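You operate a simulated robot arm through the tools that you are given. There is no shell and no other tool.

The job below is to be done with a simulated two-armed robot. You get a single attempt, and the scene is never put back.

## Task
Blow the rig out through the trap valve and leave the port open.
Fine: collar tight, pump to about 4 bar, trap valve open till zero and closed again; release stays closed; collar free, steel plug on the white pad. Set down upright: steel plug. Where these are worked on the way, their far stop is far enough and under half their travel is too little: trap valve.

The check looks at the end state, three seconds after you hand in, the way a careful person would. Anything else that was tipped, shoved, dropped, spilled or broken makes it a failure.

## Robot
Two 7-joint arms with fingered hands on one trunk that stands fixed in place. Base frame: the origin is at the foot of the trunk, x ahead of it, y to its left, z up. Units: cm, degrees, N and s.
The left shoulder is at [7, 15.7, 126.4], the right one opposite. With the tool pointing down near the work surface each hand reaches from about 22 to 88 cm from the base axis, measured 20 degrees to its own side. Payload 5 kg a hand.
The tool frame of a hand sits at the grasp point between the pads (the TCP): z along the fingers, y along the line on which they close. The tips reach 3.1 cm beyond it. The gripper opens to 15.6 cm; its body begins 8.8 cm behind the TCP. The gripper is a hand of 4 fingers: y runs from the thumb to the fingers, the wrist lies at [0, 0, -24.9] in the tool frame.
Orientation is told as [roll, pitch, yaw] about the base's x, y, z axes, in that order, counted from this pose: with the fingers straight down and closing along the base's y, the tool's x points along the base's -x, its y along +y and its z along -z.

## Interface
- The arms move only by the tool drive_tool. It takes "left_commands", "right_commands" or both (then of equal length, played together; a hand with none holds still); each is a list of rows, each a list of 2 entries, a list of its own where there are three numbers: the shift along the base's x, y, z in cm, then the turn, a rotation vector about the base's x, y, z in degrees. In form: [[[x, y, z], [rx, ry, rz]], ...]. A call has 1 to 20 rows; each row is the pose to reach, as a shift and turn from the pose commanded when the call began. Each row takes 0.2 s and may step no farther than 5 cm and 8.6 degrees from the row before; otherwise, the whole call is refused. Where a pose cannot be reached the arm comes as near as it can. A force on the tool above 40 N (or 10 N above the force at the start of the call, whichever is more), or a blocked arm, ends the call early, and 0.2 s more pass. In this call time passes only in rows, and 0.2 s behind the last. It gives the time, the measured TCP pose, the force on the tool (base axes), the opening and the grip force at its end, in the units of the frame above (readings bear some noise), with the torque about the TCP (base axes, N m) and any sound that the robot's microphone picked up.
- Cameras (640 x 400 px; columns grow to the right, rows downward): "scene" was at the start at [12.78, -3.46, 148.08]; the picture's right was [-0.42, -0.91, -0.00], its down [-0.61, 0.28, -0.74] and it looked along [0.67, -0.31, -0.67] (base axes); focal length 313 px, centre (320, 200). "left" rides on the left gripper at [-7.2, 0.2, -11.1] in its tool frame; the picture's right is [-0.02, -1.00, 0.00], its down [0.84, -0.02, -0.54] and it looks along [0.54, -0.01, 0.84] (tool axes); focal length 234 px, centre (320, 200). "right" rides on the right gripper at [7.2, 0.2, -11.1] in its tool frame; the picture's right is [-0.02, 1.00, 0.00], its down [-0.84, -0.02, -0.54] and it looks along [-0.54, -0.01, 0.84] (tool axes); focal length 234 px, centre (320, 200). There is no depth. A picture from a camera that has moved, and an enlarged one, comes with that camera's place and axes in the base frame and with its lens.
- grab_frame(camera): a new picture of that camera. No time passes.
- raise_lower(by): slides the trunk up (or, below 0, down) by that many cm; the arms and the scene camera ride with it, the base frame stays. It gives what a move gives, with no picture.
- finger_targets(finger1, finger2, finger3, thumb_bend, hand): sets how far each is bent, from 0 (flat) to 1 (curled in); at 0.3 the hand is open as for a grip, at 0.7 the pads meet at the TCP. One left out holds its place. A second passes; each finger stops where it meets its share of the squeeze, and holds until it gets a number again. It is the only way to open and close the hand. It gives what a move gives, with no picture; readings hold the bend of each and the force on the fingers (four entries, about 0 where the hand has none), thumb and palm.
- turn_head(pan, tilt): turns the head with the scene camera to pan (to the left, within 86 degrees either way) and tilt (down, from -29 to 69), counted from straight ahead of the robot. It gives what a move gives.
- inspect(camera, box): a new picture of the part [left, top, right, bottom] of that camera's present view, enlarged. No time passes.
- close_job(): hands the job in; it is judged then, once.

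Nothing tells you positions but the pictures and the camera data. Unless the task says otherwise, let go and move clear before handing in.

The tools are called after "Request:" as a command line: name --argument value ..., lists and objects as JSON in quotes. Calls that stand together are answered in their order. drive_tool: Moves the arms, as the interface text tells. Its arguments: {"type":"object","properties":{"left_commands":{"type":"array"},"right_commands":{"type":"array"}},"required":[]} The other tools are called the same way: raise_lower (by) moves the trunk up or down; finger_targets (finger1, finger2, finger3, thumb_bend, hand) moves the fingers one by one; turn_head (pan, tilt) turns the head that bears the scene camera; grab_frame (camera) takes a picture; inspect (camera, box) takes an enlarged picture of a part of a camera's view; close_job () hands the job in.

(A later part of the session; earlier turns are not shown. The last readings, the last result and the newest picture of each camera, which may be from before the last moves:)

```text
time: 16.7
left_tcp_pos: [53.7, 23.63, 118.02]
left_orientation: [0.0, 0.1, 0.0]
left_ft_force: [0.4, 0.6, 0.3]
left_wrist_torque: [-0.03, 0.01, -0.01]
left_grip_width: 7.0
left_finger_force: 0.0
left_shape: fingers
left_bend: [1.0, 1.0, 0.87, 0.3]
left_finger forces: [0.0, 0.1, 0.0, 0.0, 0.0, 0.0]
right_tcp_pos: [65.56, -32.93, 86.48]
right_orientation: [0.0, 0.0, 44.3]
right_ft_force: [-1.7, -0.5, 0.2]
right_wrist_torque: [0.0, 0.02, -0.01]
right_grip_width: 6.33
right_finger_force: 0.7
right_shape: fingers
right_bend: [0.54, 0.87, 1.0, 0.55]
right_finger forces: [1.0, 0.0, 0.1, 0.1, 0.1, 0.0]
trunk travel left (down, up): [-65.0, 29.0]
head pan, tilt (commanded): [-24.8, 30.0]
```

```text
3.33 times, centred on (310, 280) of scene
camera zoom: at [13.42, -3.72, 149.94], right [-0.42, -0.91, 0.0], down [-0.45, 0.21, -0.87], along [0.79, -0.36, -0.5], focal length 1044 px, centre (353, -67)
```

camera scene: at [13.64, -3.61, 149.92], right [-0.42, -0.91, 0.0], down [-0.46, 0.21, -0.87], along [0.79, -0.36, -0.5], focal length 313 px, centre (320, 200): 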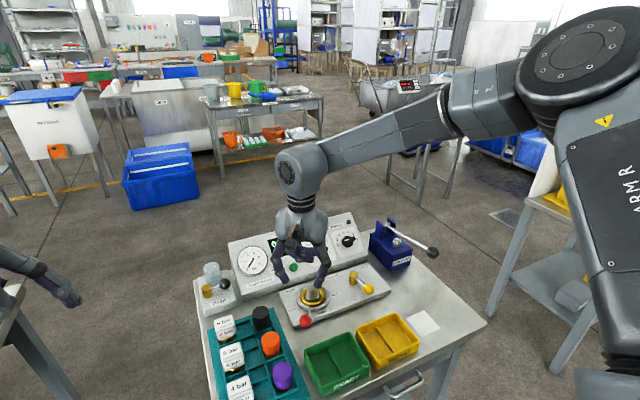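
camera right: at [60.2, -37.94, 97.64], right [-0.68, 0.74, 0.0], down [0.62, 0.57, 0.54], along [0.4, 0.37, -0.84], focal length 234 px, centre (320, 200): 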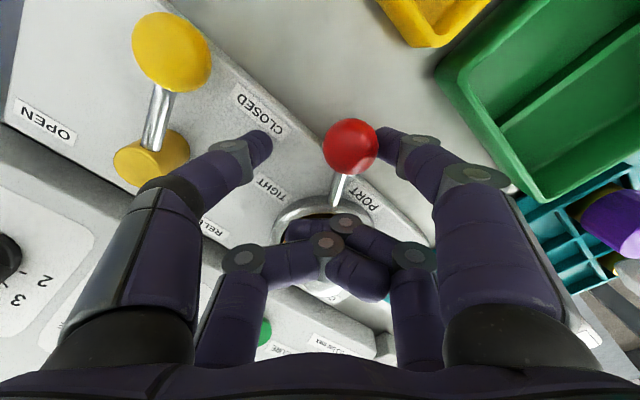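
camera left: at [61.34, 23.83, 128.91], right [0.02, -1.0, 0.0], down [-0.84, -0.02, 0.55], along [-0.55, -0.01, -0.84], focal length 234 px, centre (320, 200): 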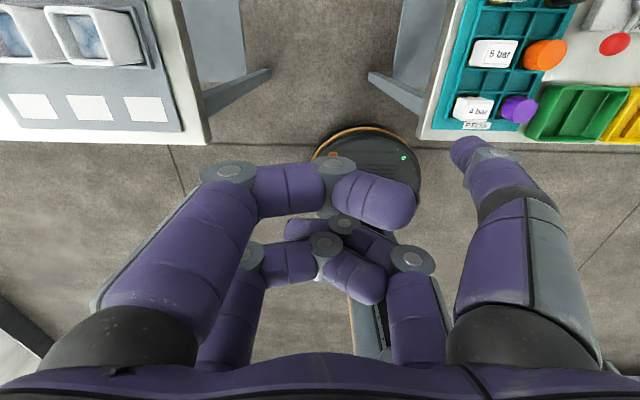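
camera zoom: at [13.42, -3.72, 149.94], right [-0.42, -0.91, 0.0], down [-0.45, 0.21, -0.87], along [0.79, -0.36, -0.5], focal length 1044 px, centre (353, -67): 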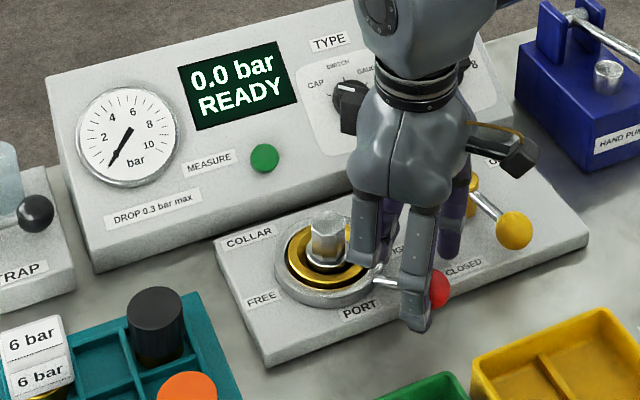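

The lever is still moving lightly with no stop yet, at about 35° past centre. I back off, lift, and curl the thumb away so only finger1 pushes and nothing hangs near the release valve.

Request:
drive_tool --right_commands '[[[-0.42, 0.43, 0], [0, 0, 0]], [[-0.42, 0.43, 2.5], [0, 0, 0]], [[-0.42, 0.43, 5], [0, 0, 0]], [[-0.42, 0.43, 7.5], [0, 0, 0]]]'

Request:
finger_targets --hand "right" --thumb_bend 1.0

Request:
grab_frame --camera "right"

Request:
inspect --camera "scene" --box '[230, 200, 390, 320]'

```text
time: 17.7
left_tcp_pos: [53.77, 23.67, 118.06]
left_orientation: [0.1, 0.1, 0.0]
left_ft_force: [-0.6, 0.5, 0.2]
left_wrist_torque: [-0.03, 0.0, 0.01]
left_grip_width: 7.01
left_finger_force: 0.1
left_shape: fingers
left_bend: [1.0, 1.0, 0.87, 0.3]
left_finger forces: [0.0, 0.0, 0.0, 0.0, 0.0, 0.0]
right_tcp_pos: [64.87, -32.58, 94.07]
right_orientation: [0.0, 0.0, 44.1]
right_ft_force: [-0.4, 0.1, -0.1]
right_wrist_torque: [-0.03, -0.01, 0.0]
right_grip_width: 6.18
right_finger_force: 0.0
right_shape: fingers
right_bend: [0.55, 0.87, 1.0, 0.55]
right_finger forces: [0.0, 0.2, 0.0, 0.0, 0.0, 0.1]
trunk travel left (down, up): [-65.0, 29.0]
head pan, tilt (commanded): [-24.8, 30.0]
```

```text
time: 18.7
left_tcp_pos: [53.84, 23.55, 118.03]
left_orientation: [0.0, 0.0, 0.1]
left_ft_force: [0.3, 0.5, 0.3]
left_wrist_torque: [0.0, -0.04, 0.0]
left_grip_width: 7.05
left_finger_force: 0.0
left_shape: fingers
left_bend: [1.0, 1.0, 0.87, 0.3]
left_finger forces: [0.0, 0.0, 0.1, 0.0, 0.0, 0.0]
right_tcp_pos: [65.02, -32.72, 93.82]
right_orientation: [0.1, 0.0, 44.0]
right_ft_force: [0.3, 0.1, 0.3]
right_wrist_torque: [0.03, 0.04, 0.01]
right_grip_width: 4.05
right_finger_force: 0.1
right_shape: fingers
right_bend: [0.55, 0.87, 1.0, 1.0]
right_finger forces: [0.1, 0.1, 0.0, 0.0, 0.1, 0.0]
trunk travel left (down, up): [-65.0, 29.0]
head pan, tilt (commanded): [-24.8, 30.0]
```

```text
taken
camera right: at [59.56, -37.61, 105.1], right [-0.68, 0.74, 0.0], down [0.62, 0.57, 0.54], along [0.4, 0.37, -0.84], focal length 234 px, centre (320, 200)
```

right: 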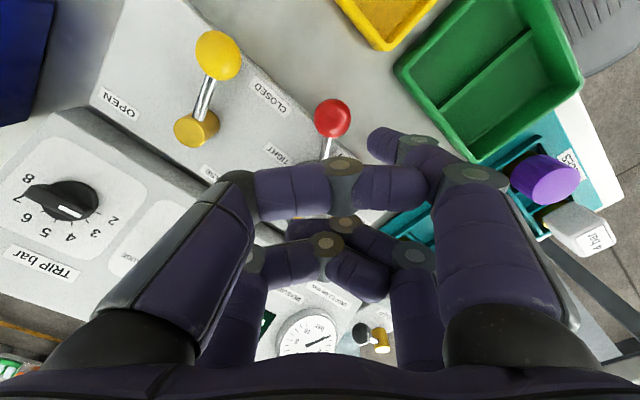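

```text
3.33 times, centred on (310, 260) of scene
camera zoom: at [13.41, -3.71, 149.94], right [-0.42, -0.91, 0.0], down [-0.45, 0.21, -0.87], along [0.79, -0.36, -0.5], focal length 1044 px, centre (353, 0)
```

zoom: 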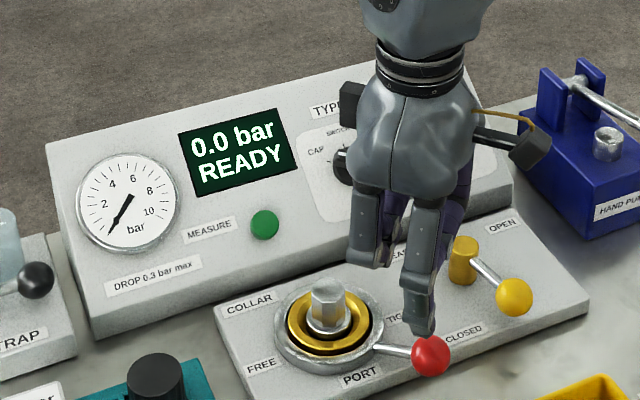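

The thumb is curled well above everything and the lever stayed put at about -33°. I come down behind the ball with finger1 and push a bit further in small steps.

Request:
drive_tool --right_commands '[[[-0.56, 0.58, -2.5], [0, 0, 0]], [[-0.56, 0.58, -5], [0, 0, 0]], [[-0.56, 0.58, -7.5], [0, 0, 0]]]'

Request:
grab_frame --camera "right"

Request:
inspect --camera "scene" --box '[230, 220, 390, 340]'

```text
time: 19.5
left_tcp_pos: [53.8, 23.61, 117.94]
left_orientation: [0.0, -0.1, 0.0]
left_ft_force: [-0.5, -0.4, -0.4]
left_wrist_torque: [-0.02, 0.0, -0.01]
left_grip_width: 7.02
left_finger_force: 0.0
left_shape: fingers
left_bend: [1.0, 1.0, 0.87, 0.3]
left_finger forces: [0.0, 0.0, 0.1, 0.0, 0.0, 0.0]
right_tcp_pos: [64.67, -32.08, 86.38]
right_orientation: [0.0, 0.1, 43.9]
right_ft_force: [-0.5, 0.6, 0.4]
right_wrist_torque: [-0.02, 0.05, -0.04]
right_grip_width: 4.08
right_finger_force: 0.2
right_shape: fingers
right_bend: [0.55, 0.87, 1.0, 1.0]
right_finger forces: [0.0, 0.0, 0.0, 0.0, 0.0, 0.0]
trunk travel left (down, up): [-65.0, 29.0]
head pan, tilt (commanded): [-24.8, 30.0]
```

```text
taken
camera right: at [59.18, -37.07, 97.55], right [-0.68, 0.74, 0.0], down [0.62, 0.57, 0.54], along [0.4, 0.37, -0.84], focal length 234 px, centre (320, 200)
```

right: 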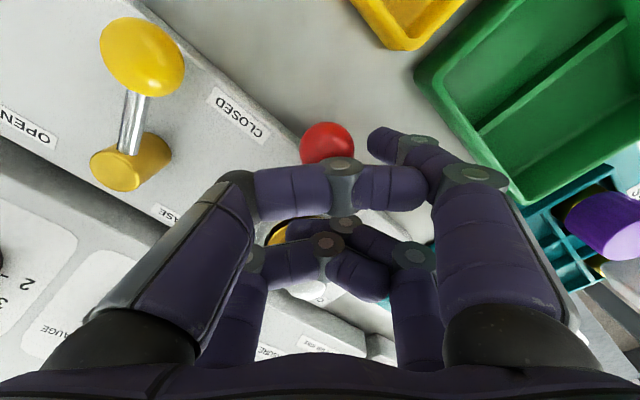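

```text
3.33 times, centred on (310, 280) of scene
camera zoom: at [13.49, -3.75, 149.93], right [-0.42, -0.91, 0.0], down [-0.45, 0.21, -0.87], along [0.79, -0.36, -0.5], focal length 1044 px, centre (353, -67)
```

zoom: 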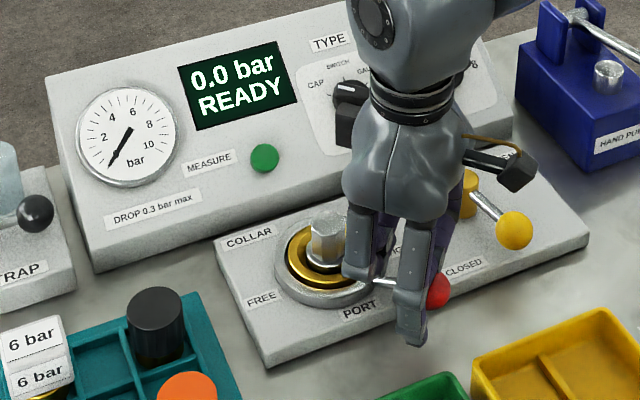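

Finger1 sits just behind the ball with open space ahead. I push on along the arc.

Request:
drive_tool --right_commands '[[[0.377, -0.526, 0], [0, 0, 5]], [[0.8, -1.019, 0], [0, 0, 10]], [[1.264, -1.473, 0], [0, 0, 15]], [[1.766, -1.883, 0], [0, 0, 20]]]'

Request:
grab_frame --camera "right"

Request:
inspect --camera "scene" --box '[230, 220, 390, 340]'

```text
time: 20.5
left_tcp_pos: [53.83, 23.6, 117.97]
left_orientation: [0.0, 0.0, 0.0]
left_ft_force: [1.2, 0.3, 0.0]
left_wrist_torque: [0.02, 0.01, 0.01]
left_grip_width: 7.03
left_finger_force: 0.1
left_shape: fingers
left_bend: [1.0, 1.0, 0.87, 0.3]
left_finger forces: [0.1, 0.0, 0.1, 0.2, 0.1, 0.0]
right_tcp_pos: [66.14, -33.8, 86.56]
right_orientation: [0.2, 0.0, 64.2]
right_ft_force: [-6.8, 4.9, -1.9]
right_wrist_torque: [0.09, 0.06, -0.24]
right_grip_width: 4.37
right_finger_force: 3.1
right_shape: fingers
right_bend: [0.49, 0.87, 1.0, 1.0]
right_finger forces: [6.4, 0.0, 0.0, 0.0, 0.0, 0.0]
trunk travel left (down, up): [-65.0, 29.0]
head pan, tilt (commanded): [-24.8, 30.0]
```

```text
taken
camera right: at [62.82, -40.27, 97.62], right [-0.89, 0.46, 0.0], down [0.39, 0.74, 0.54], along [0.25, 0.48, -0.84], focal length 234 px, centre (320, 200)
```

right: 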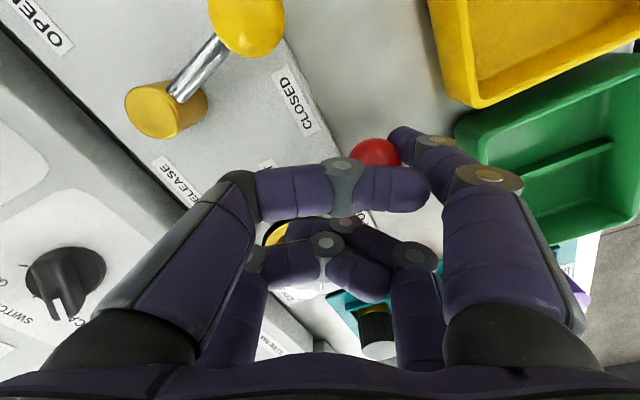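

```text
3.33 times, centred on (310, 280) of scene
camera zoom: at [13.36, -3.69, 149.94], right [-0.42, -0.91, 0.0], down [-0.45, 0.21, -0.87], along [0.79, -0.36, -0.5], focal length 1044 px, centre (353, -67)
```

zoom: 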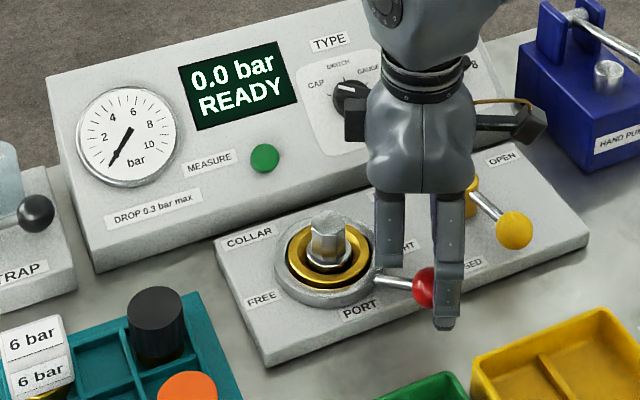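

The push force rose to about 8 N while the ball stopped at about -36°, the mirror of where it began, so this is the TIGHT stop. I back off, lift clear and look at the lever.

Request:
drive_tool --right_commands '[[[-0.7, 0.35, 0], [0, 0, 0]], [[-1.2, 0.6, 0], [0, 0, 0]], [[-1.2, 0.6, 3], [0, 0, 0]], [[-1.2, 0.6, 7], [0, 0, 0]], [[-2, -1, 11], [0, 0, -5]], [[-4, -4, 14], [0, 0, -10]], [[-6, -7, 16], [0, 0, -16]], [[-8, -10, 18], [0, 0, -22]], [[-10, -13, 20], [0, 0, -28]]]'

Request:
turn_head --pan -24.8 --tilt 42.2

Request:
grab_frame --camera "scene"

Request:
inspect --camera "scene" --box '[270, 190, 390, 265]'

```text
time: 22.5
left_tcp_pos: [53.69, 23.46, 118.1]
left_orientation: [0.1, -0.1, 0.1]
left_ft_force: [-0.8, -0.1, 0.7]
left_wrist_torque: [0.04, 0.0, 0.0]
left_grip_width: 6.99
left_finger_force: 0.1
left_shape: fingers
left_bend: [1.0, 1.0, 0.87, 0.3]
left_finger forces: [0.0, 0.1, 0.0, 0.0, 0.0, 0.0]
right_tcp_pos: [55.94, -47.13, 106.46]
right_orientation: [0.0, -0.1, 35.9]
right_ft_force: [-0.4, -0.6, 0.1]
right_wrist_torque: [0.02, -0.06, 0.0]
right_grip_width: 4.16
right_finger_force: 0.0
right_shape: fingers
right_bend: [0.54, 0.87, 1.0, 1.0]
right_finger forces: [0.0, 0.0, 0.0, 0.0, 0.0, 0.1]
trunk travel left (down, up): [-65.0, 29.0]
head pan, tilt (commanded): [-24.8, 30.0]
```

```text
time: 23.3
left_tcp_pos: [53.91, 23.68, 117.94]
left_orientation: [0.0, 0.2, 0.0]
left_ft_force: [0.3, -0.2, -0.2]
left_wrist_torque: [-0.02, 0.02, 0.01]
left_grip_width: 7.0
left_finger_force: 0.0
left_shape: fingers
left_bend: [1.0, 1.0, 0.87, 0.3]
left_finger forces: [0.1, 0.0, 0.0, 0.1, 0.1, 0.0]
right_tcp_pos: [56.23, -47.09, 106.3]
right_orientation: [0.0, 0.1, 36.0]
right_ft_force: [0.3, 0.1, 0.1]
right_wrist_torque: [0.01, 0.03, -0.01]
right_grip_width: 4.17
right_finger_force: 0.1
right_shape: fingers
right_bend: [0.54, 0.87, 1.0, 1.0]
right_finger forces: [0.0, 0.1, 0.0, 0.0, 0.1, 0.1]
trunk travel left (down, up): [-65.0, 29.0]
head pan, tilt (commanded): [-24.8, 42.2]
```

```text
taken
camera scene: at [12.83, -3.41, 148.08], right [-0.42, -0.91, 0.0], down [-0.61, 0.28, -0.74], along [0.67, -0.31, -0.67], focal length 313 px, centre (320, 200)
```

scene: 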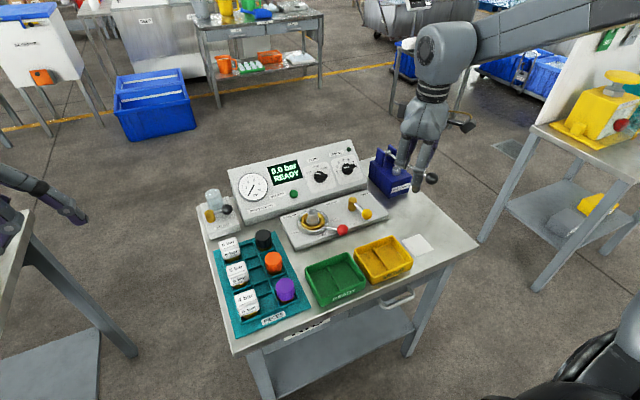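

```text
5.33 times, centred on (330, 228) of scene
camera zoom: at [12.83, -3.41, 148.08], right [-0.42, -0.91, 0.0], down [-0.61, 0.28, -0.74], along [0.67, -0.31, -0.67], focal length 1671 px, centre (267, 53)
```

zoom: 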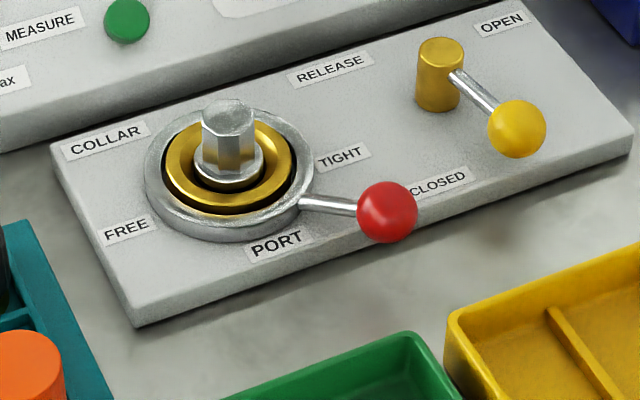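

The red lever is at (62.9, -33.3), mirror-symmetric with its start, so the collar reads TIGHT. Next I bring the right hand square above the pump ball and open finger1 and the thumb to straddle it.

Request:
drive_tool --right_commands '[[[1.4, -2.55, 0.5], [0, 0, -7.2]], [[2.9, -5.1, 1], [0, 0, -14.4]], [[4.3, -7.65, 1], [0, 0, -21.6]], [[5.7, -10.2, 0.5], [0, 0, -28.8]], [[7.16, -12.75, 0], [0, 0, -36]]]'

Request:
finger_targets --hand "right" --thumb_bend 0.42 --finger1 0.42 --finger2 1.0 --finger3 1.0

Request:
grab_frame --camera "right"

Request:
inspect --camera "scene" --box '[340, 50, 500, 210]'

```text
time: 24.5
left_tcp_pos: [53.88, 23.39, 117.88]
left_orientation: [-0.1, 0.1, 0.0]
left_ft_force: [-0.1, 0.2, 0.3]
left_wrist_torque: [-0.01, 0.02, 0.02]
left_grip_width: 7.04
left_finger_force: 0.0
left_shape: fingers
left_bend: [1.0, 1.0, 0.87, 0.3]
left_finger forces: [0.0, 0.1, 0.1, 0.0, 0.0, 0.0]
right_tcp_pos: [63.63, -59.68, 106.32]
right_orientation: [0.0, 0.0, -0.1]
right_ft_force: [0.0, -0.6, 0.2]
right_wrist_torque: [0.03, 0.03, -0.03]
right_grip_width: 4.15
right_finger_force: 0.1
right_shape: fingers
right_bend: [0.54, 0.87, 1.0, 1.0]
right_finger forces: [0.1, 0.0, 0.0, 0.0, 0.1, 0.1]
trunk travel left (down, up): [-65.0, 29.0]
head pan, tilt (commanded): [-24.8, 42.2]
```

```text
time: 25.5
left_tcp_pos: [53.78, 23.58, 117.96]
left_orientation: [0.0, 0.0, 0.0]
left_ft_force: [-0.3, -0.8, -0.2]
left_wrist_torque: [0.06, -0.02, 0.01]
left_grip_width: 7.04
left_finger_force: 0.0
left_shape: fingers
left_bend: [1.0, 1.0, 0.87, 0.3]
left_finger forces: [0.0, 0.0, 0.0, 0.0, 0.0, 0.1]
right_tcp_pos: [63.64, -59.61, 106.48]
right_orientation: [0.0, 0.1, 0.0]
right_ft_force: [-0.2, -0.3, 1.2]
right_wrist_torque: [-0.01, -0.02, -0.02]
right_grip_width: 11.24
right_finger_force: 0.1
right_shape: fingers
right_bend: [0.42, 0.87, 1.0, 0.42]
right_finger forces: [0.1, 0.0, 0.0, 0.0, 0.0, 0.1]
trunk travel left (down, up): [-65.0, 29.0]
head pan, tilt (commanded): [-24.8, 42.2]
```

```text
taken
camera right: at [56.34, -59.56, 117.54], right [0.02, 1.0, 0.0], down [0.84, -0.02, 0.54], along [0.54, -0.01, -0.84], focal length 234 px, centre (320, 200)
```

right: 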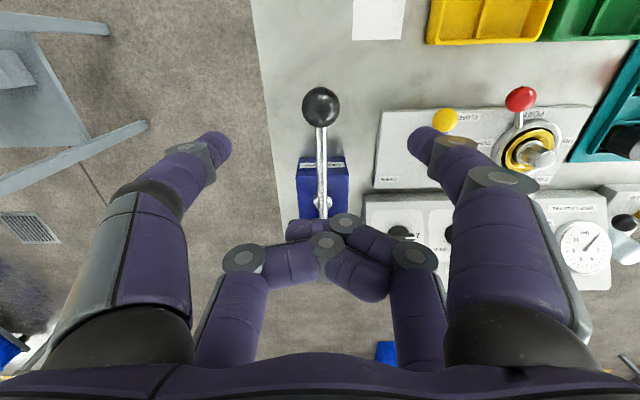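

```text
2.50 times, centred on (420, 130) of scene
camera zoom: at [12.8, -3.44, 148.08], right [-0.42, -0.91, 0.0], down [-0.61, 0.28, -0.74], along [0.67, -0.31, -0.67], focal length 783 px, centre (70, 375)
```

zoom: 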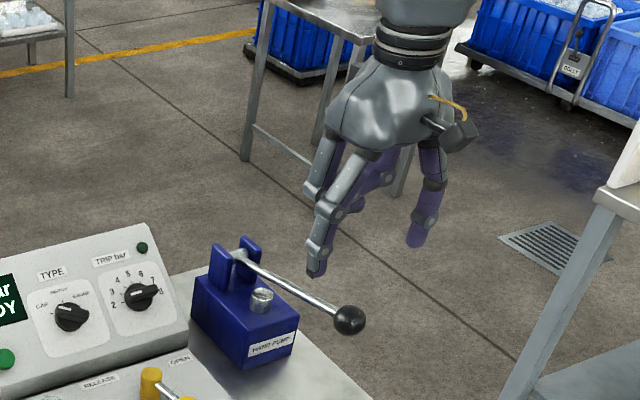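

The ball lies centred between the straddling fingers (y -59.6). I descend around it, slowly at the end, to feel for contact with the lever rod.

Request:
drive_tool --right_commands '[[[0, 0, -3], [0, 0, 0]], [[0, 0, -6], [0, 0, 0]], [[0, 0, -8.5], [0, 0, 0]], [[0, 0, -10], [0, 0, 0]]]'

Request:
grab_frame --camera "right"

Request:
inspect --camera "scene" --box '[340, 80, 480, 220]'

```text
time: 26.5
left_tcp_pos: [53.88, 23.55, 117.95]
left_orientation: [0.1, 0.1, 0.0]
left_ft_force: [0.2, 0.0, -0.5]
left_wrist_torque: [0.0, 0.05, -0.02]
left_grip_width: 7.01
left_finger_force: 0.0
left_shape: fingers
left_bend: [1.0, 1.0, 0.87, 0.3]
left_finger forces: [0.0, 0.0, 0.1, 0.1, 0.0, 0.0]
right_tcp_pos: [63.44, -59.73, 96.49]
right_orientation: [0.0, 0.0, 0.0]
right_ft_force: [0.3, -0.4, 0.5]
right_wrist_torque: [0.02, 0.02, 0.0]
right_grip_width: 11.23
right_finger_force: 0.0
right_shape: fingers
right_bend: [0.42, 0.87, 1.0, 0.42]
right_finger forces: [0.1, 0.1, 0.0, 0.1, 0.0, 0.0]
trunk travel left (down, up): [-65.0, 29.0]
head pan, tilt (commanded): [-24.8, 42.2]
```

```text
taken
camera right: at [56.16, -59.58, 107.56], right [0.02, 1.0, 0.0], down [0.84, -0.02, 0.55], along [0.54, -0.01, -0.84], focal length 234 px, centre (320, 200)
```

right: 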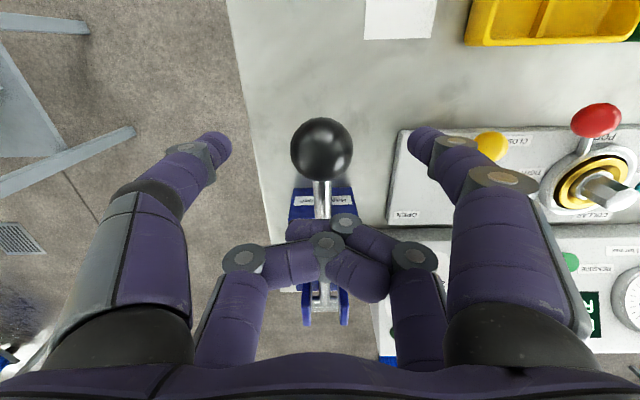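

```text
2.86 times, centred on (410, 150) of scene
camera zoom: at [12.83, -3.46, 148.08], right [-0.42, -0.91, 0.0], down [-0.61, 0.28, -0.74], along [0.67, -0.31, -0.67], focal length 895 px, centre (63, 343)
```

zoom: 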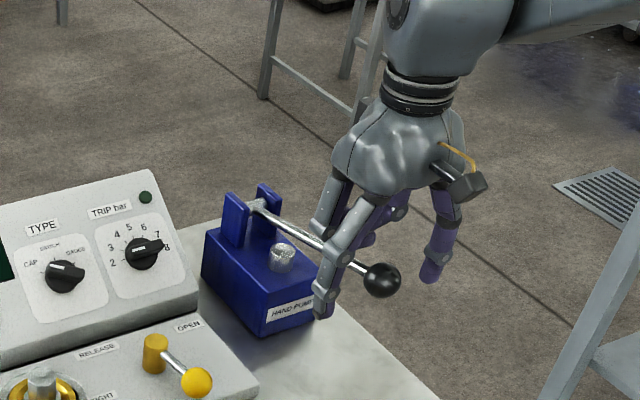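

The ball is nicely between the two fingertips and there is no contact yet. I go lower in small steps.

Request:
drive_tool --right_commands '[[[0, 0, -0.7], [0, 0, 0]], [[0, 0, -1.4], [0, 0, 0]], [[0, 0, -2.0], [0, 0, 0]]]'

Request:
drive_tool --right_commands '[[[0, 0, -0.5], [0, 0, 0]], [[0, 0, -1.0], [0, 0, 0]], [[0, 0, -1.5], [0, 0, 0]]]'

Request:
grab_frame --camera "right"

Request:
inspect --camera "scene" --box '[340, 80, 480, 220]'

Request:
inspect --camera "scene" --box '[230, 150, 350, 220]'

```text
time: 27.3
left_tcp_pos: [53.66, 23.6, 118.07]
left_orientation: [0.0, 0.0, 0.0]
left_ft_force: [-0.4, -0.3, -0.2]
left_wrist_torque: [-0.01, 0.03, 0.02]
left_grip_width: 7.01
left_finger_force: 0.0
left_shape: fingers
left_bend: [1.0, 1.0, 0.87, 0.3]
left_finger forces: [0.0, 0.1, 0.0, 0.0, 0.1, 0.0]
right_tcp_pos: [63.47, -59.64, 94.63]
right_orientation: [0.0, -0.1, 0.0]
right_ft_force: [-0.3, 0.2, 3.0]
right_wrist_torque: [0.0, -0.08, 0.03]
right_grip_width: 11.24
right_finger_force: 0.0
right_shape: fingers
right_bend: [0.42, 0.88, 1.0, 0.42]
right_finger forces: [0.0, 0.1, 0.0, 0.0, 0.0, 0.0]
trunk travel left (down, up): [-65.0, 29.0]
head pan, tilt (commanded): [-24.8, 42.2]
```

```text
time: 28.1
left_tcp_pos: [53.74, 23.56, 117.93]
left_orientation: [0.0, 0.0, -0.1]
left_ft_force: [0.7, 0.3, -0.6]
left_wrist_torque: [-0.03, 0.0, -0.03]
left_grip_width: 7.03
left_finger_force: 0.1
left_shape: fingers
left_bend: [1.0, 1.0, 0.87, 0.3]
left_finger forces: [0.1, 0.0, 0.1, 0.0, 0.1, 0.1]
right_tcp_pos: [63.52, -59.61, 93.18]
right_orientation: [0.0, 0.0, 0.0]
right_ft_force: [-1.1, -0.1, 3.6]
right_wrist_torque: [-0.01, -0.1, -0.03]
right_grip_width: 11.25
right_finger_force: 0.1
right_shape: fingers
right_bend: [0.42, 0.88, 1.0, 0.42]
right_finger forces: [0.0, 0.1, 0.0, 0.0, 0.0, 0.0]
trunk travel left (down, up): [-65.0, 29.0]
head pan, tilt (commanded): [-24.8, 42.2]
```

```text
taken
camera right: at [56.12, -59.57, 104.22], right [0.02, 1.0, 0.0], down [0.84, -0.02, 0.54], along [0.54, -0.01, -0.84], focal length 234 px, centre (320, 200)
```

right: 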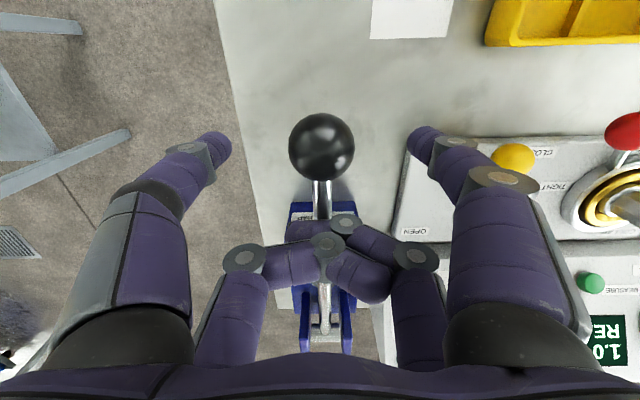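

```text
2.86 times, centred on (410, 150) of scene
camera zoom: at [12.72, -3.4, 148.09], right [-0.42, -0.91, 0.0], down [-0.61, 0.28, -0.74], along [0.67, -0.31, -0.67], focal length 895 px, centre (63, 343)
```

zoom: 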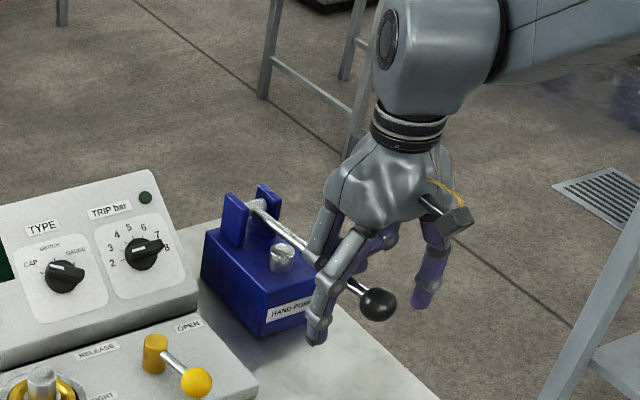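

```text
5.33 times, centred on (290, 185) of scene
camera zoom: at [12.72, -3.4, 148.09], right [-0.42, -0.91, 0.0], down [-0.61, 0.28, -0.74], along [0.67, -0.31, -0.67], focal length 1671 px, centre (480, 280)
```

zoom: 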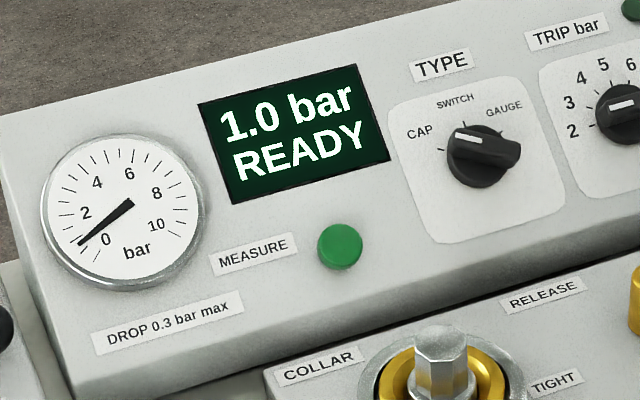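

Pressing the lever about 2 cm already gave 1.0 bar at only 3.6 N. I press a little further to learn whether the gain follows the lever travel or comes once per stroke.

Request:
drive_tool --right_commands '[[[0, 0, -0.5], [0, 0, 0]], [[0, 0, -1.0], [0, 0, 0]]]'

Request:
inspect --camera "scene" --box '[230, 150, 350, 220]'

Request:
inspect --camera "scene" --box '[340, 80, 480, 220]'

```text
time: 28.7
left_tcp_pos: [53.73, 23.62, 118.01]
left_orientation: [0.1, 0.0, 0.1]
left_ft_force: [-0.2, 0.4, 0.8]
left_wrist_torque: [-0.05, 0.04, -0.01]
left_grip_width: 7.05
left_finger_force: 0.0
left_shape: fingers
left_bend: [1.0, 1.0, 0.87, 0.3]
left_finger forces: [0.0, 0.0, 0.0, 0.0, 0.1, 0.0]
right_tcp_pos: [63.47, -59.63, 92.28]
right_orientation: [0.0, -0.1, 0.0]
right_ft_force: [-0.3, -1.6, 4.4]
right_wrist_torque: [0.0, -0.15, 0.03]
right_grip_width: 11.24
right_finger_force: 0.1
right_shape: fingers
right_bend: [0.42, 0.88, 1.0, 0.42]
right_finger forces: [0.1, 0.0, 0.1, 0.0, 0.0, 0.0]
trunk travel left (down, up): [-65.0, 29.0]
head pan, tilt (commanded): [-24.8, 42.2]
```

```text
5.33 times, centred on (290, 185) of scene
camera zoom: at [12.72, -3.39, 148.09], right [-0.42, -0.91, 0.0], down [-0.61, 0.28, -0.74], along [0.67, -0.31, -0.67], focal length 1671 px, centre (480, 280)
```

zoom: 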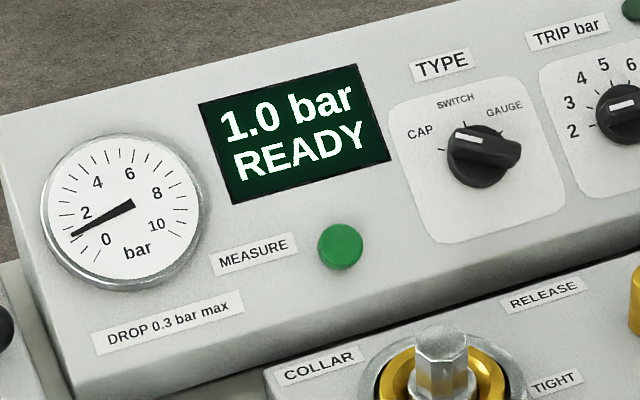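

```text
2.86 times, centred on (410, 150) of scene
camera zoom: at [12.72, -3.39, 148.09], right [-0.42, -0.91, 0.0], down [-0.61, 0.28, -0.74], along [0.67, -0.31, -0.67], focal length 895 px, centre (63, 343)
```

zoom: 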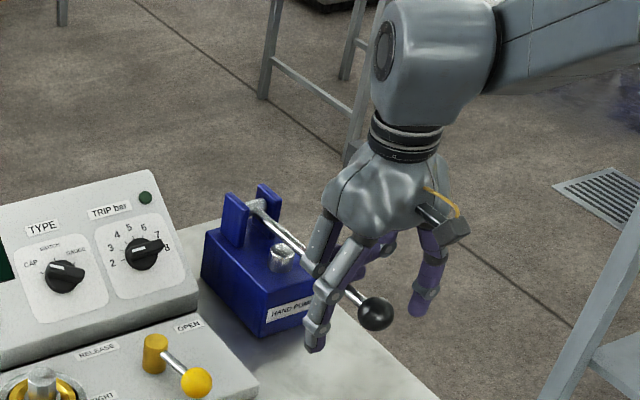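

It stays at 1.0 bar, so each stroke adds a fixed step. I raise the hand to see whether the lever springs back by itself.

Request:
drive_tool --right_commands '[[[0, 0, 1], [0, 0, 0]], [[0, 0, 2], [0, 0, 0]], [[0, 0, 3], [0, 0, 0]], [[0, 0, 4], [0, 0, 0]]]'

Request:
grab_frame --camera "right"

Request:
inspect --camera "scene" --box '[340, 80, 480, 220]'

Request:
inspect --camera "scene" --box '[230, 150, 350, 220]'

```text
time: 29.7
left_tcp_pos: [53.79, 23.59, 118.04]
left_orientation: [0.0, 0.0, -0.1]
left_ft_force: [1.1, -0.2, -0.1]
left_wrist_torque: [0.02, 0.01, -0.01]
left_grip_width: 7.03
left_finger_force: 0.0
left_shape: fingers
left_bend: [1.0, 1.0, 0.87, 0.3]
left_finger forces: [0.1, 0.0, 0.1, 0.0, 0.0, 0.1]
right_tcp_pos: [63.46, -59.47, 96.14]
right_orientation: [0.0, 0.0, 0.0]
right_ft_force: [-0.3, -0.9, 1.1]
right_wrist_torque: [0.01, 0.02, 0.0]
right_grip_width: 11.24
right_finger_force: 0.0
right_shape: fingers
right_bend: [0.42, 0.88, 1.0, 0.42]
right_finger forces: [0.0, 0.0, 0.0, 0.1, 0.0, 0.0]
trunk travel left (down, up): [-65.0, 29.0]
head pan, tilt (commanded): [-24.8, 42.2]
```

```text
taken
camera right: at [56.17, -59.48, 107.24], right [0.02, 1.0, 0.0], down [0.84, -0.02, 0.54], along [0.54, -0.01, -0.84], focal length 234 px, centre (320, 200)
```

right: 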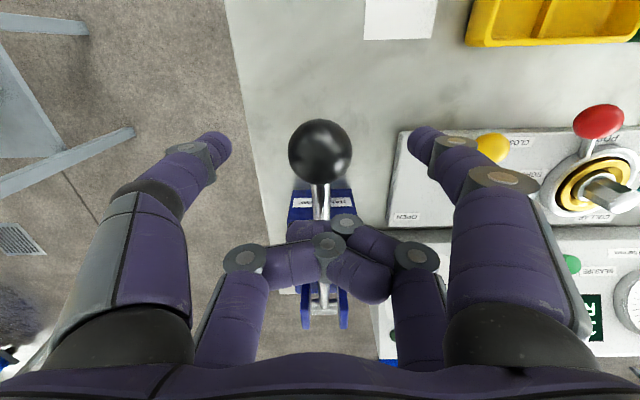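

```text
2.86 times, centred on (410, 150) of scene
camera zoom: at [12.75, -3.42, 148.08], right [-0.42, -0.91, 0.0], down [-0.61, 0.28, -0.74], along [0.67, -0.31, -0.67], focal length 895 px, centre (63, 343)
```

zoom: 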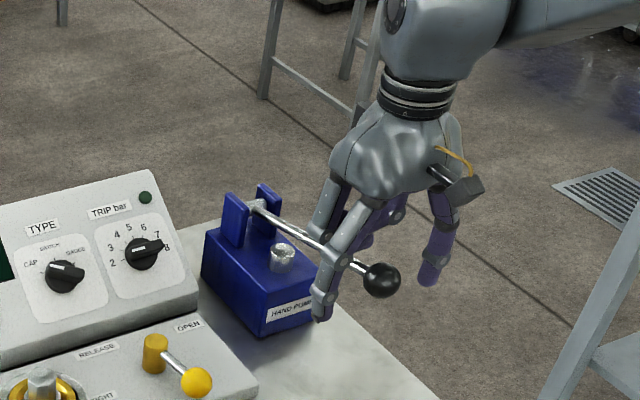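

```text
5.33 times, centred on (290, 185) of scene
camera zoom: at [12.75, -3.42, 148.08], right [-0.42, -0.91, 0.0], down [-0.61, 0.28, -0.74], along [0.67, -0.31, -0.67], focal length 1671 px, centre (480, 280)
```

zoom: 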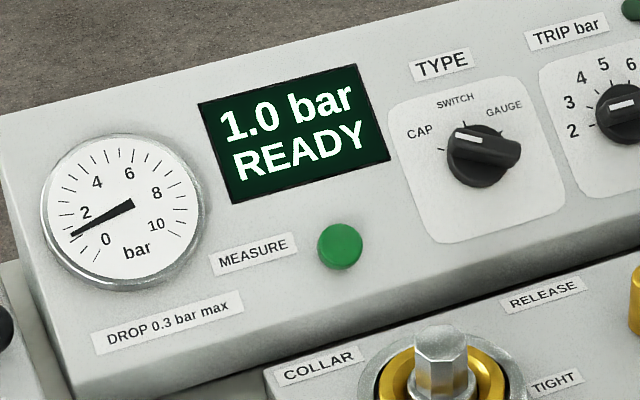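

The lever springs back on its own and the rig holds 1.0 bar, so one press is one bar. I give the second stroke.

Request:
drive_tool --right_commands '[[[0, 0, 0.7], [0, 0, 0]], [[0, 0, -0.3], [0, 0, 0]], [[0, 0, -1.3], [0, 0, 0]], [[0, 0, -2.3], [0, 0, 0]], [[0, 0, -3.3], [0, 0, 0]], [[0, 0, -4.0], [0, 0, 0]], [[0, 0, -3.0], [0, 0, 0]], [[0, 0, -1.5], [0, 0, 0]], [[0, 0, 0], [0, 0, 0]], [[0, 0, 0.7], [0, 0, 0]]]'

Request:
inspect --camera "scene" --box '[230, 150, 350, 220]'

```text
time: 31.9
left_tcp_pos: [53.67, 23.61, 118.04]
left_orientation: [-0.1, 0.0, 0.1]
left_ft_force: [-0.1, 0.5, -1.1]
left_wrist_torque: [0.0, -0.03, -0.01]
left_grip_width: 7.03
left_finger_force: 0.1
left_shape: fingers
left_bend: [1.0, 1.0, 0.87, 0.3]
left_finger forces: [0.0, 0.0, 0.0, 0.0, 0.1, 0.1]
right_tcp_pos: [63.31, -59.61, 96.74]
right_orientation: [0.0, 0.0, 0.1]
right_ft_force: [-0.1, 0.6, -0.3]
right_wrist_torque: [-0.01, 0.0, -0.03]
right_grip_width: 11.25
right_finger_force: 0.1
right_shape: fingers
right_bend: [0.42, 0.88, 1.0, 0.42]
right_finger forces: [0.0, 0.1, 0.0, 0.1, 0.0, 0.1]
trunk travel left (down, up): [-65.0, 29.0]
head pan, tilt (commanded): [-24.8, 42.2]
```

```text
5.33 times, centred on (290, 185) of scene
camera zoom: at [12.78, -3.42, 148.08], right [-0.42, -0.91, 0.0], down [-0.61, 0.28, -0.74], along [0.67, -0.31, -0.67], focal length 1671 px, centre (480, 280)
```

zoom: 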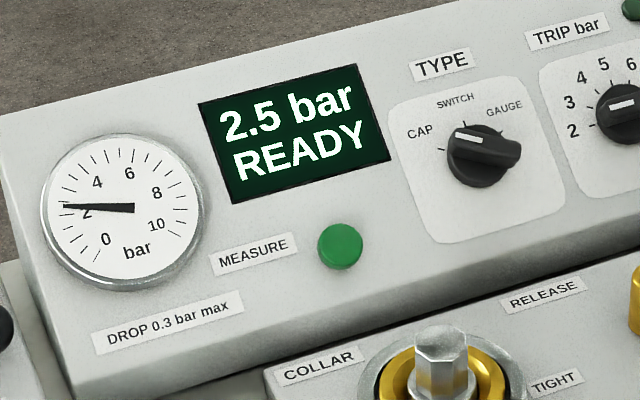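

The reading is 2.5 bar after the second stroke, a gain of 1.5. An identical stroke should bring it to about 4.0, so I repeat it exactly.

Request:
drive_tool --right_commands '[[[0, 0, 0], [0, 0, 0]], [[0, 0, -1.0], [0, 0, 0]], [[0, 0, -2.0], [0, 0, 0]], [[0, 0, -3.0], [0, 0, 0]], [[0, 0, -4.0], [0, 0, 0]], [[0, 0, -4.7], [0, 0, 0]], [[0, 0, -3.7], [0, 0, 0]], [[0, 0, -2.2], [0, 0, 0]], [[0, 0, -0.7], [0, 0, 0]], [[0, 0, 0], [0, 0, 0]]]'

Request:
inspect --camera "scene" --box '[230, 150, 350, 220]'

Request:
inspect --camera "scene" --box '[340, 80, 480, 220]'

```text
time: 34.1
left_tcp_pos: [53.83, 23.6, 117.99]
left_orientation: [0.0, 0.0, 0.0]
left_ft_force: [0.7, -0.9, 0.9]
left_wrist_torque: [0.0, -0.02, -0.01]
left_grip_width: 7.03
left_finger_force: 0.0
left_shape: fingers
left_bend: [1.0, 1.0, 0.87, 0.3]
left_finger forces: [0.0, 0.0, 0.0, 0.0, 0.0, 0.0]
right_tcp_pos: [63.44, -59.64, 96.78]
right_orientation: [0.0, 0.0, 0.0]
right_ft_force: [-0.9, 0.5, 0.8]
right_wrist_torque: [0.01, 0.0, -0.03]
right_grip_width: 11.24
right_finger_force: 0.1
right_shape: fingers
right_bend: [0.42, 0.88, 1.0, 0.42]
right_finger forces: [0.0, 0.0, 0.0, 0.0, 0.0, 0.0]
trunk travel left (down, up): [-65.0, 29.0]
head pan, tilt (commanded): [-24.8, 42.2]
```

```text
5.33 times, centred on (290, 185) of scene
camera zoom: at [12.77, -3.41, 148.08], right [-0.42, -0.91, 0.0], down [-0.61, 0.28, -0.74], along [0.67, -0.31, -0.67], focal length 1671 px, centre (480, 280)
```

zoom: 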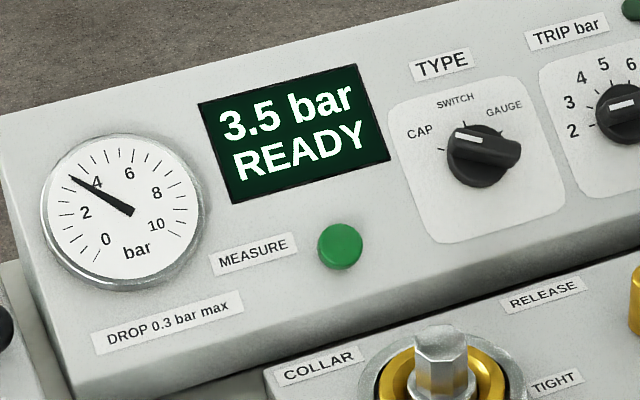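

```text
2.86 times, centred on (410, 150) of scene
camera zoom: at [12.77, -3.41, 148.08], right [-0.42, -0.91, 0.0], down [-0.61, 0.28, -0.74], along [0.67, -0.31, -0.67], focal length 895 px, centre (63, 343)
```

zoom: 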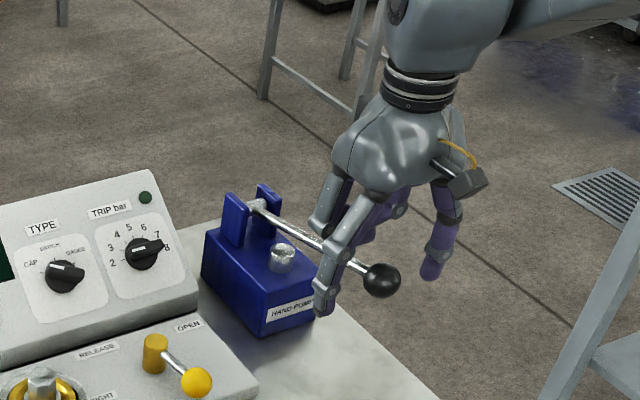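

The display shows 3.5 bar and seems to round to half bars. I zoom into the gauge to read it precisely before deciding on a part stroke.

Request:
inspect --camera "scene" --box '[236, 170, 272, 206]'

Request:
inspect --camera "scene" --box '[268, 160, 304, 190]'

```text
11.11 times, centred on (254, 188) of scene
camera zoom: at [12.77, -3.41, 148.08], right [-0.42, -0.91, 0.0], down [-0.61, 0.28, -0.74], along [0.67, -0.31, -0.67], focal length 3480 px, centre (1053, 333)
```

zoom: 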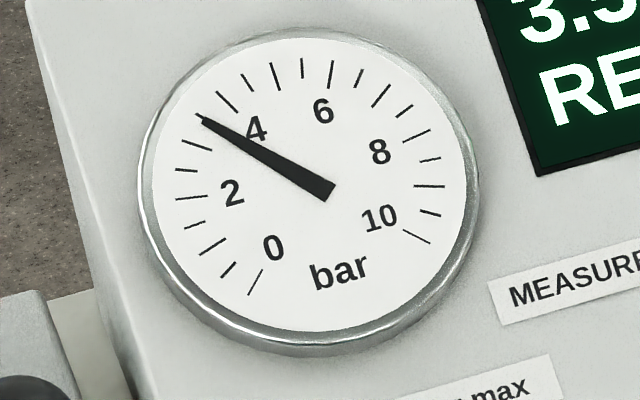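

```text
13.33 times, centred on (286, 175) of scene
camera zoom: at [12.77, -3.41, 148.08], right [-0.42, -0.91, 0.0], down [-0.61, 0.28, -0.74], along [0.67, -0.31, -0.67], focal length 4176 px, centre (773, 533)
```

zoom: 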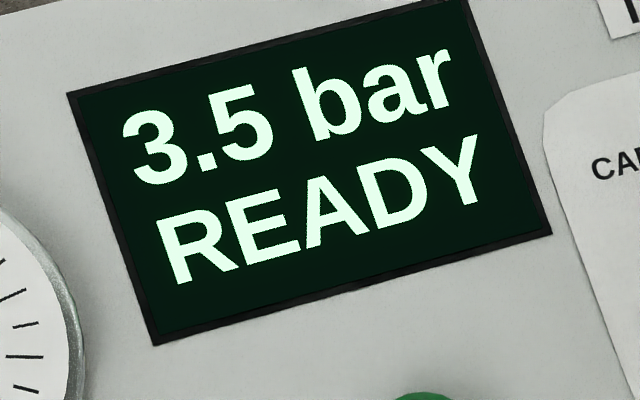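

The needle reads 3.5 and the strokes add about 1.17 each, in proportion to travel (about 0.48 bar per cm). I make a short part stroke and read the gauge while holding it.

Request:
drive_tool --right_commands '[[[0, 0, -1.0], [0, 0, 0]], [[0, 0, -2.0], [0, 0, 0]], [[0, 0, -2.6], [0, 0, 0]], [[0, 0, -2.6], [0, 0, 0]]]'

Request:
inspect --camera "scene" --box '[236, 165, 304, 206]'

```text
time: 35.1
left_tcp_pos: [53.64, 23.54, 117.99]
left_orientation: [0.0, 0.0, 0.1]
left_ft_force: [0.4, 0.3, -0.3]
left_wrist_torque: [-0.04, 0.0, 0.01]
left_grip_width: 7.01
left_finger_force: 0.1
left_shape: fingers
left_bend: [1.0, 1.0, 0.87, 0.3]
left_finger forces: [0.1, 0.1, 0.1, 0.0, 0.0, 0.1]
right_tcp_pos: [63.55, -59.61, 94.27]
right_orientation: [-0.1, 0.1, 0.1]
right_ft_force: [0.4, 0.3, 3.4]
right_wrist_torque: [0.0, -0.03, -0.02]
right_grip_width: 11.25
right_finger_force: 0.0
right_shape: fingers
right_bend: [0.42, 0.88, 1.0, 0.42]
right_finger forces: [0.0, 0.1, 0.1, 0.0, 0.0, 0.1]
trunk travel left (down, up): [-65.0, 29.0]
head pan, tilt (commanded): [-24.8, 42.2]
```

```text
9.41 times, centred on (270, 186) of scene
camera zoom: at [12.74, -3.39, 148.08], right [-0.42, -0.91, 0.0], down [-0.61, 0.28, -0.74], along [0.67, -0.31, -0.67], focal length 2948 px, centre (791, 336)
```

zoom: 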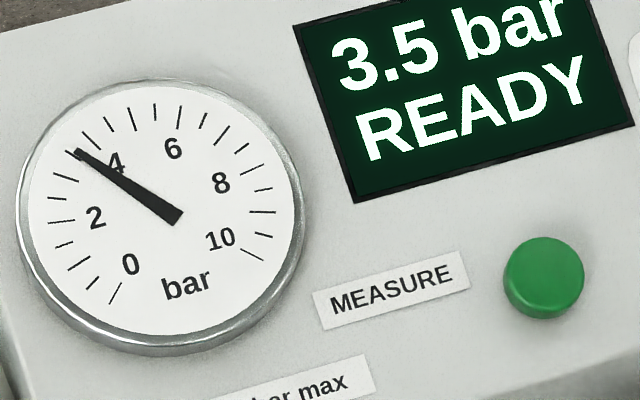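

The needle has crept to about 3.6. I press roughly 0.7 cm further and re-read.

Request:
drive_tool --right_commands '[[[0, 0, -0.35], [0, 0, 0]], [[0, 0, -0.7], [0, 0, 0]], [[0, 0, -0.7], [0, 0, 0]]]'

Request:
inspect --camera "scene" --box '[236, 165, 304, 206]'

```text
time: 35.9
left_tcp_pos: [53.75, 23.65, 117.81]
left_orientation: [-0.1, -0.1, 0.0]
left_ft_force: [0.0, -0.1, 0.1]
left_wrist_torque: [-0.01, -0.03, 0.0]
left_grip_width: 7.04
left_finger_force: 0.0
left_shape: fingers
left_bend: [1.0, 1.0, 0.87, 0.3]
left_finger forces: [0.0, 0.1, 0.0, 0.0, 0.0, 0.0]
right_tcp_pos: [63.5, -59.5, 93.66]
right_orientation: [0.0, -0.1, 0.0]
right_ft_force: [-0.7, 0.8, 3.8]
right_wrist_torque: [-0.02, -0.09, 0.02]
right_grip_width: 11.25
right_finger_force: 0.1
right_shape: fingers
right_bend: [0.42, 0.88, 1.0, 0.42]
right_finger forces: [0.0, 0.1, 0.0, 0.1, 0.0, 0.0]
trunk travel left (down, up): [-65.0, 29.0]
head pan, tilt (commanded): [-24.8, 42.2]
```

```text
9.41 times, centred on (270, 186) of scene
camera zoom: at [12.72, -3.39, 148.09], right [-0.42, -0.91, 0.0], down [-0.61, 0.28, -0.74], along [0.67, -0.31, -0.67], focal length 2948 px, centre (791, 336)
```

zoom: 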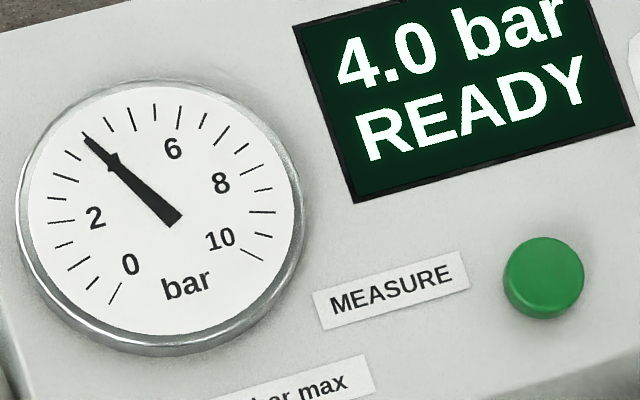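

The display and needle read 4.0 bar. I lift straight off so the lever springs back, and check that the pressure holds.

Request:
drive_tool --right_commands '[[[0, 0, 1.5], [0, 0, 0]], [[0, 0, 3], [0, 0, 0]], [[0, 0, 6], [0, 0, 0]], [[0, 0, 10], [0, 0, 0]], [[0, 0, 14], [0, 0, 0]], [[-4, -1, 17], [0, 0, 0]], [[-8, -2, 20], [0, 0, 0]]]'

Request:
grab_frame --camera "scene"

Request:
inspect --camera "scene" --box '[236, 165, 304, 206]'

Request:
inspect --camera "scene" --box '[195, 180, 245, 230]'

```text
refused: row 6 steps farther than a row can; nothing moved
```

```text
taken
camera scene: at [12.72, -3.39, 148.09], right [-0.42, -0.91, 0.0], down [-0.61, 0.28, -0.74], along [0.67, -0.31, -0.67], focal length 313 px, centre (320, 200)
```

scene: 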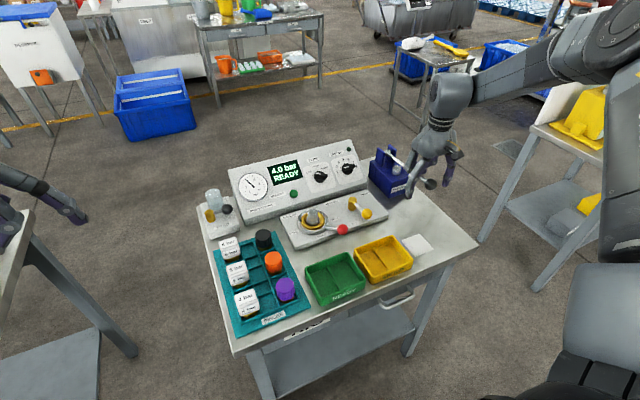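

```text
9.41 times, centred on (270, 186) of scene
camera zoom: at [12.72, -3.39, 148.09], right [-0.42, -0.91, 0.0], down [-0.61, 0.28, -0.74], along [0.67, -0.31, -0.67], focal length 2948 px, centre (791, 336)
```

zoom: 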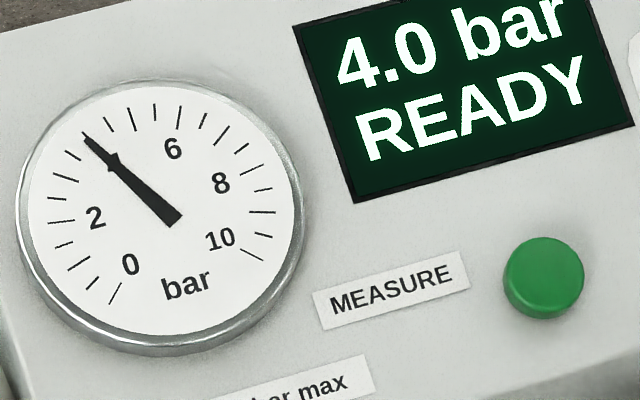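

```text
8.00 times, centred on (220, 205) of scene
camera zoom: at [12.72, -3.39, 148.09], right [-0.42, -0.91, 0.0], down [-0.61, 0.28, -0.74], along [0.67, -0.31, -0.67], focal length 2506 px, centre (1120, 160)
```

zoom: 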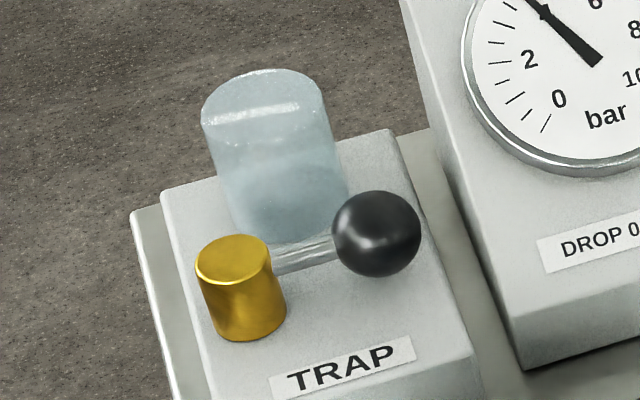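

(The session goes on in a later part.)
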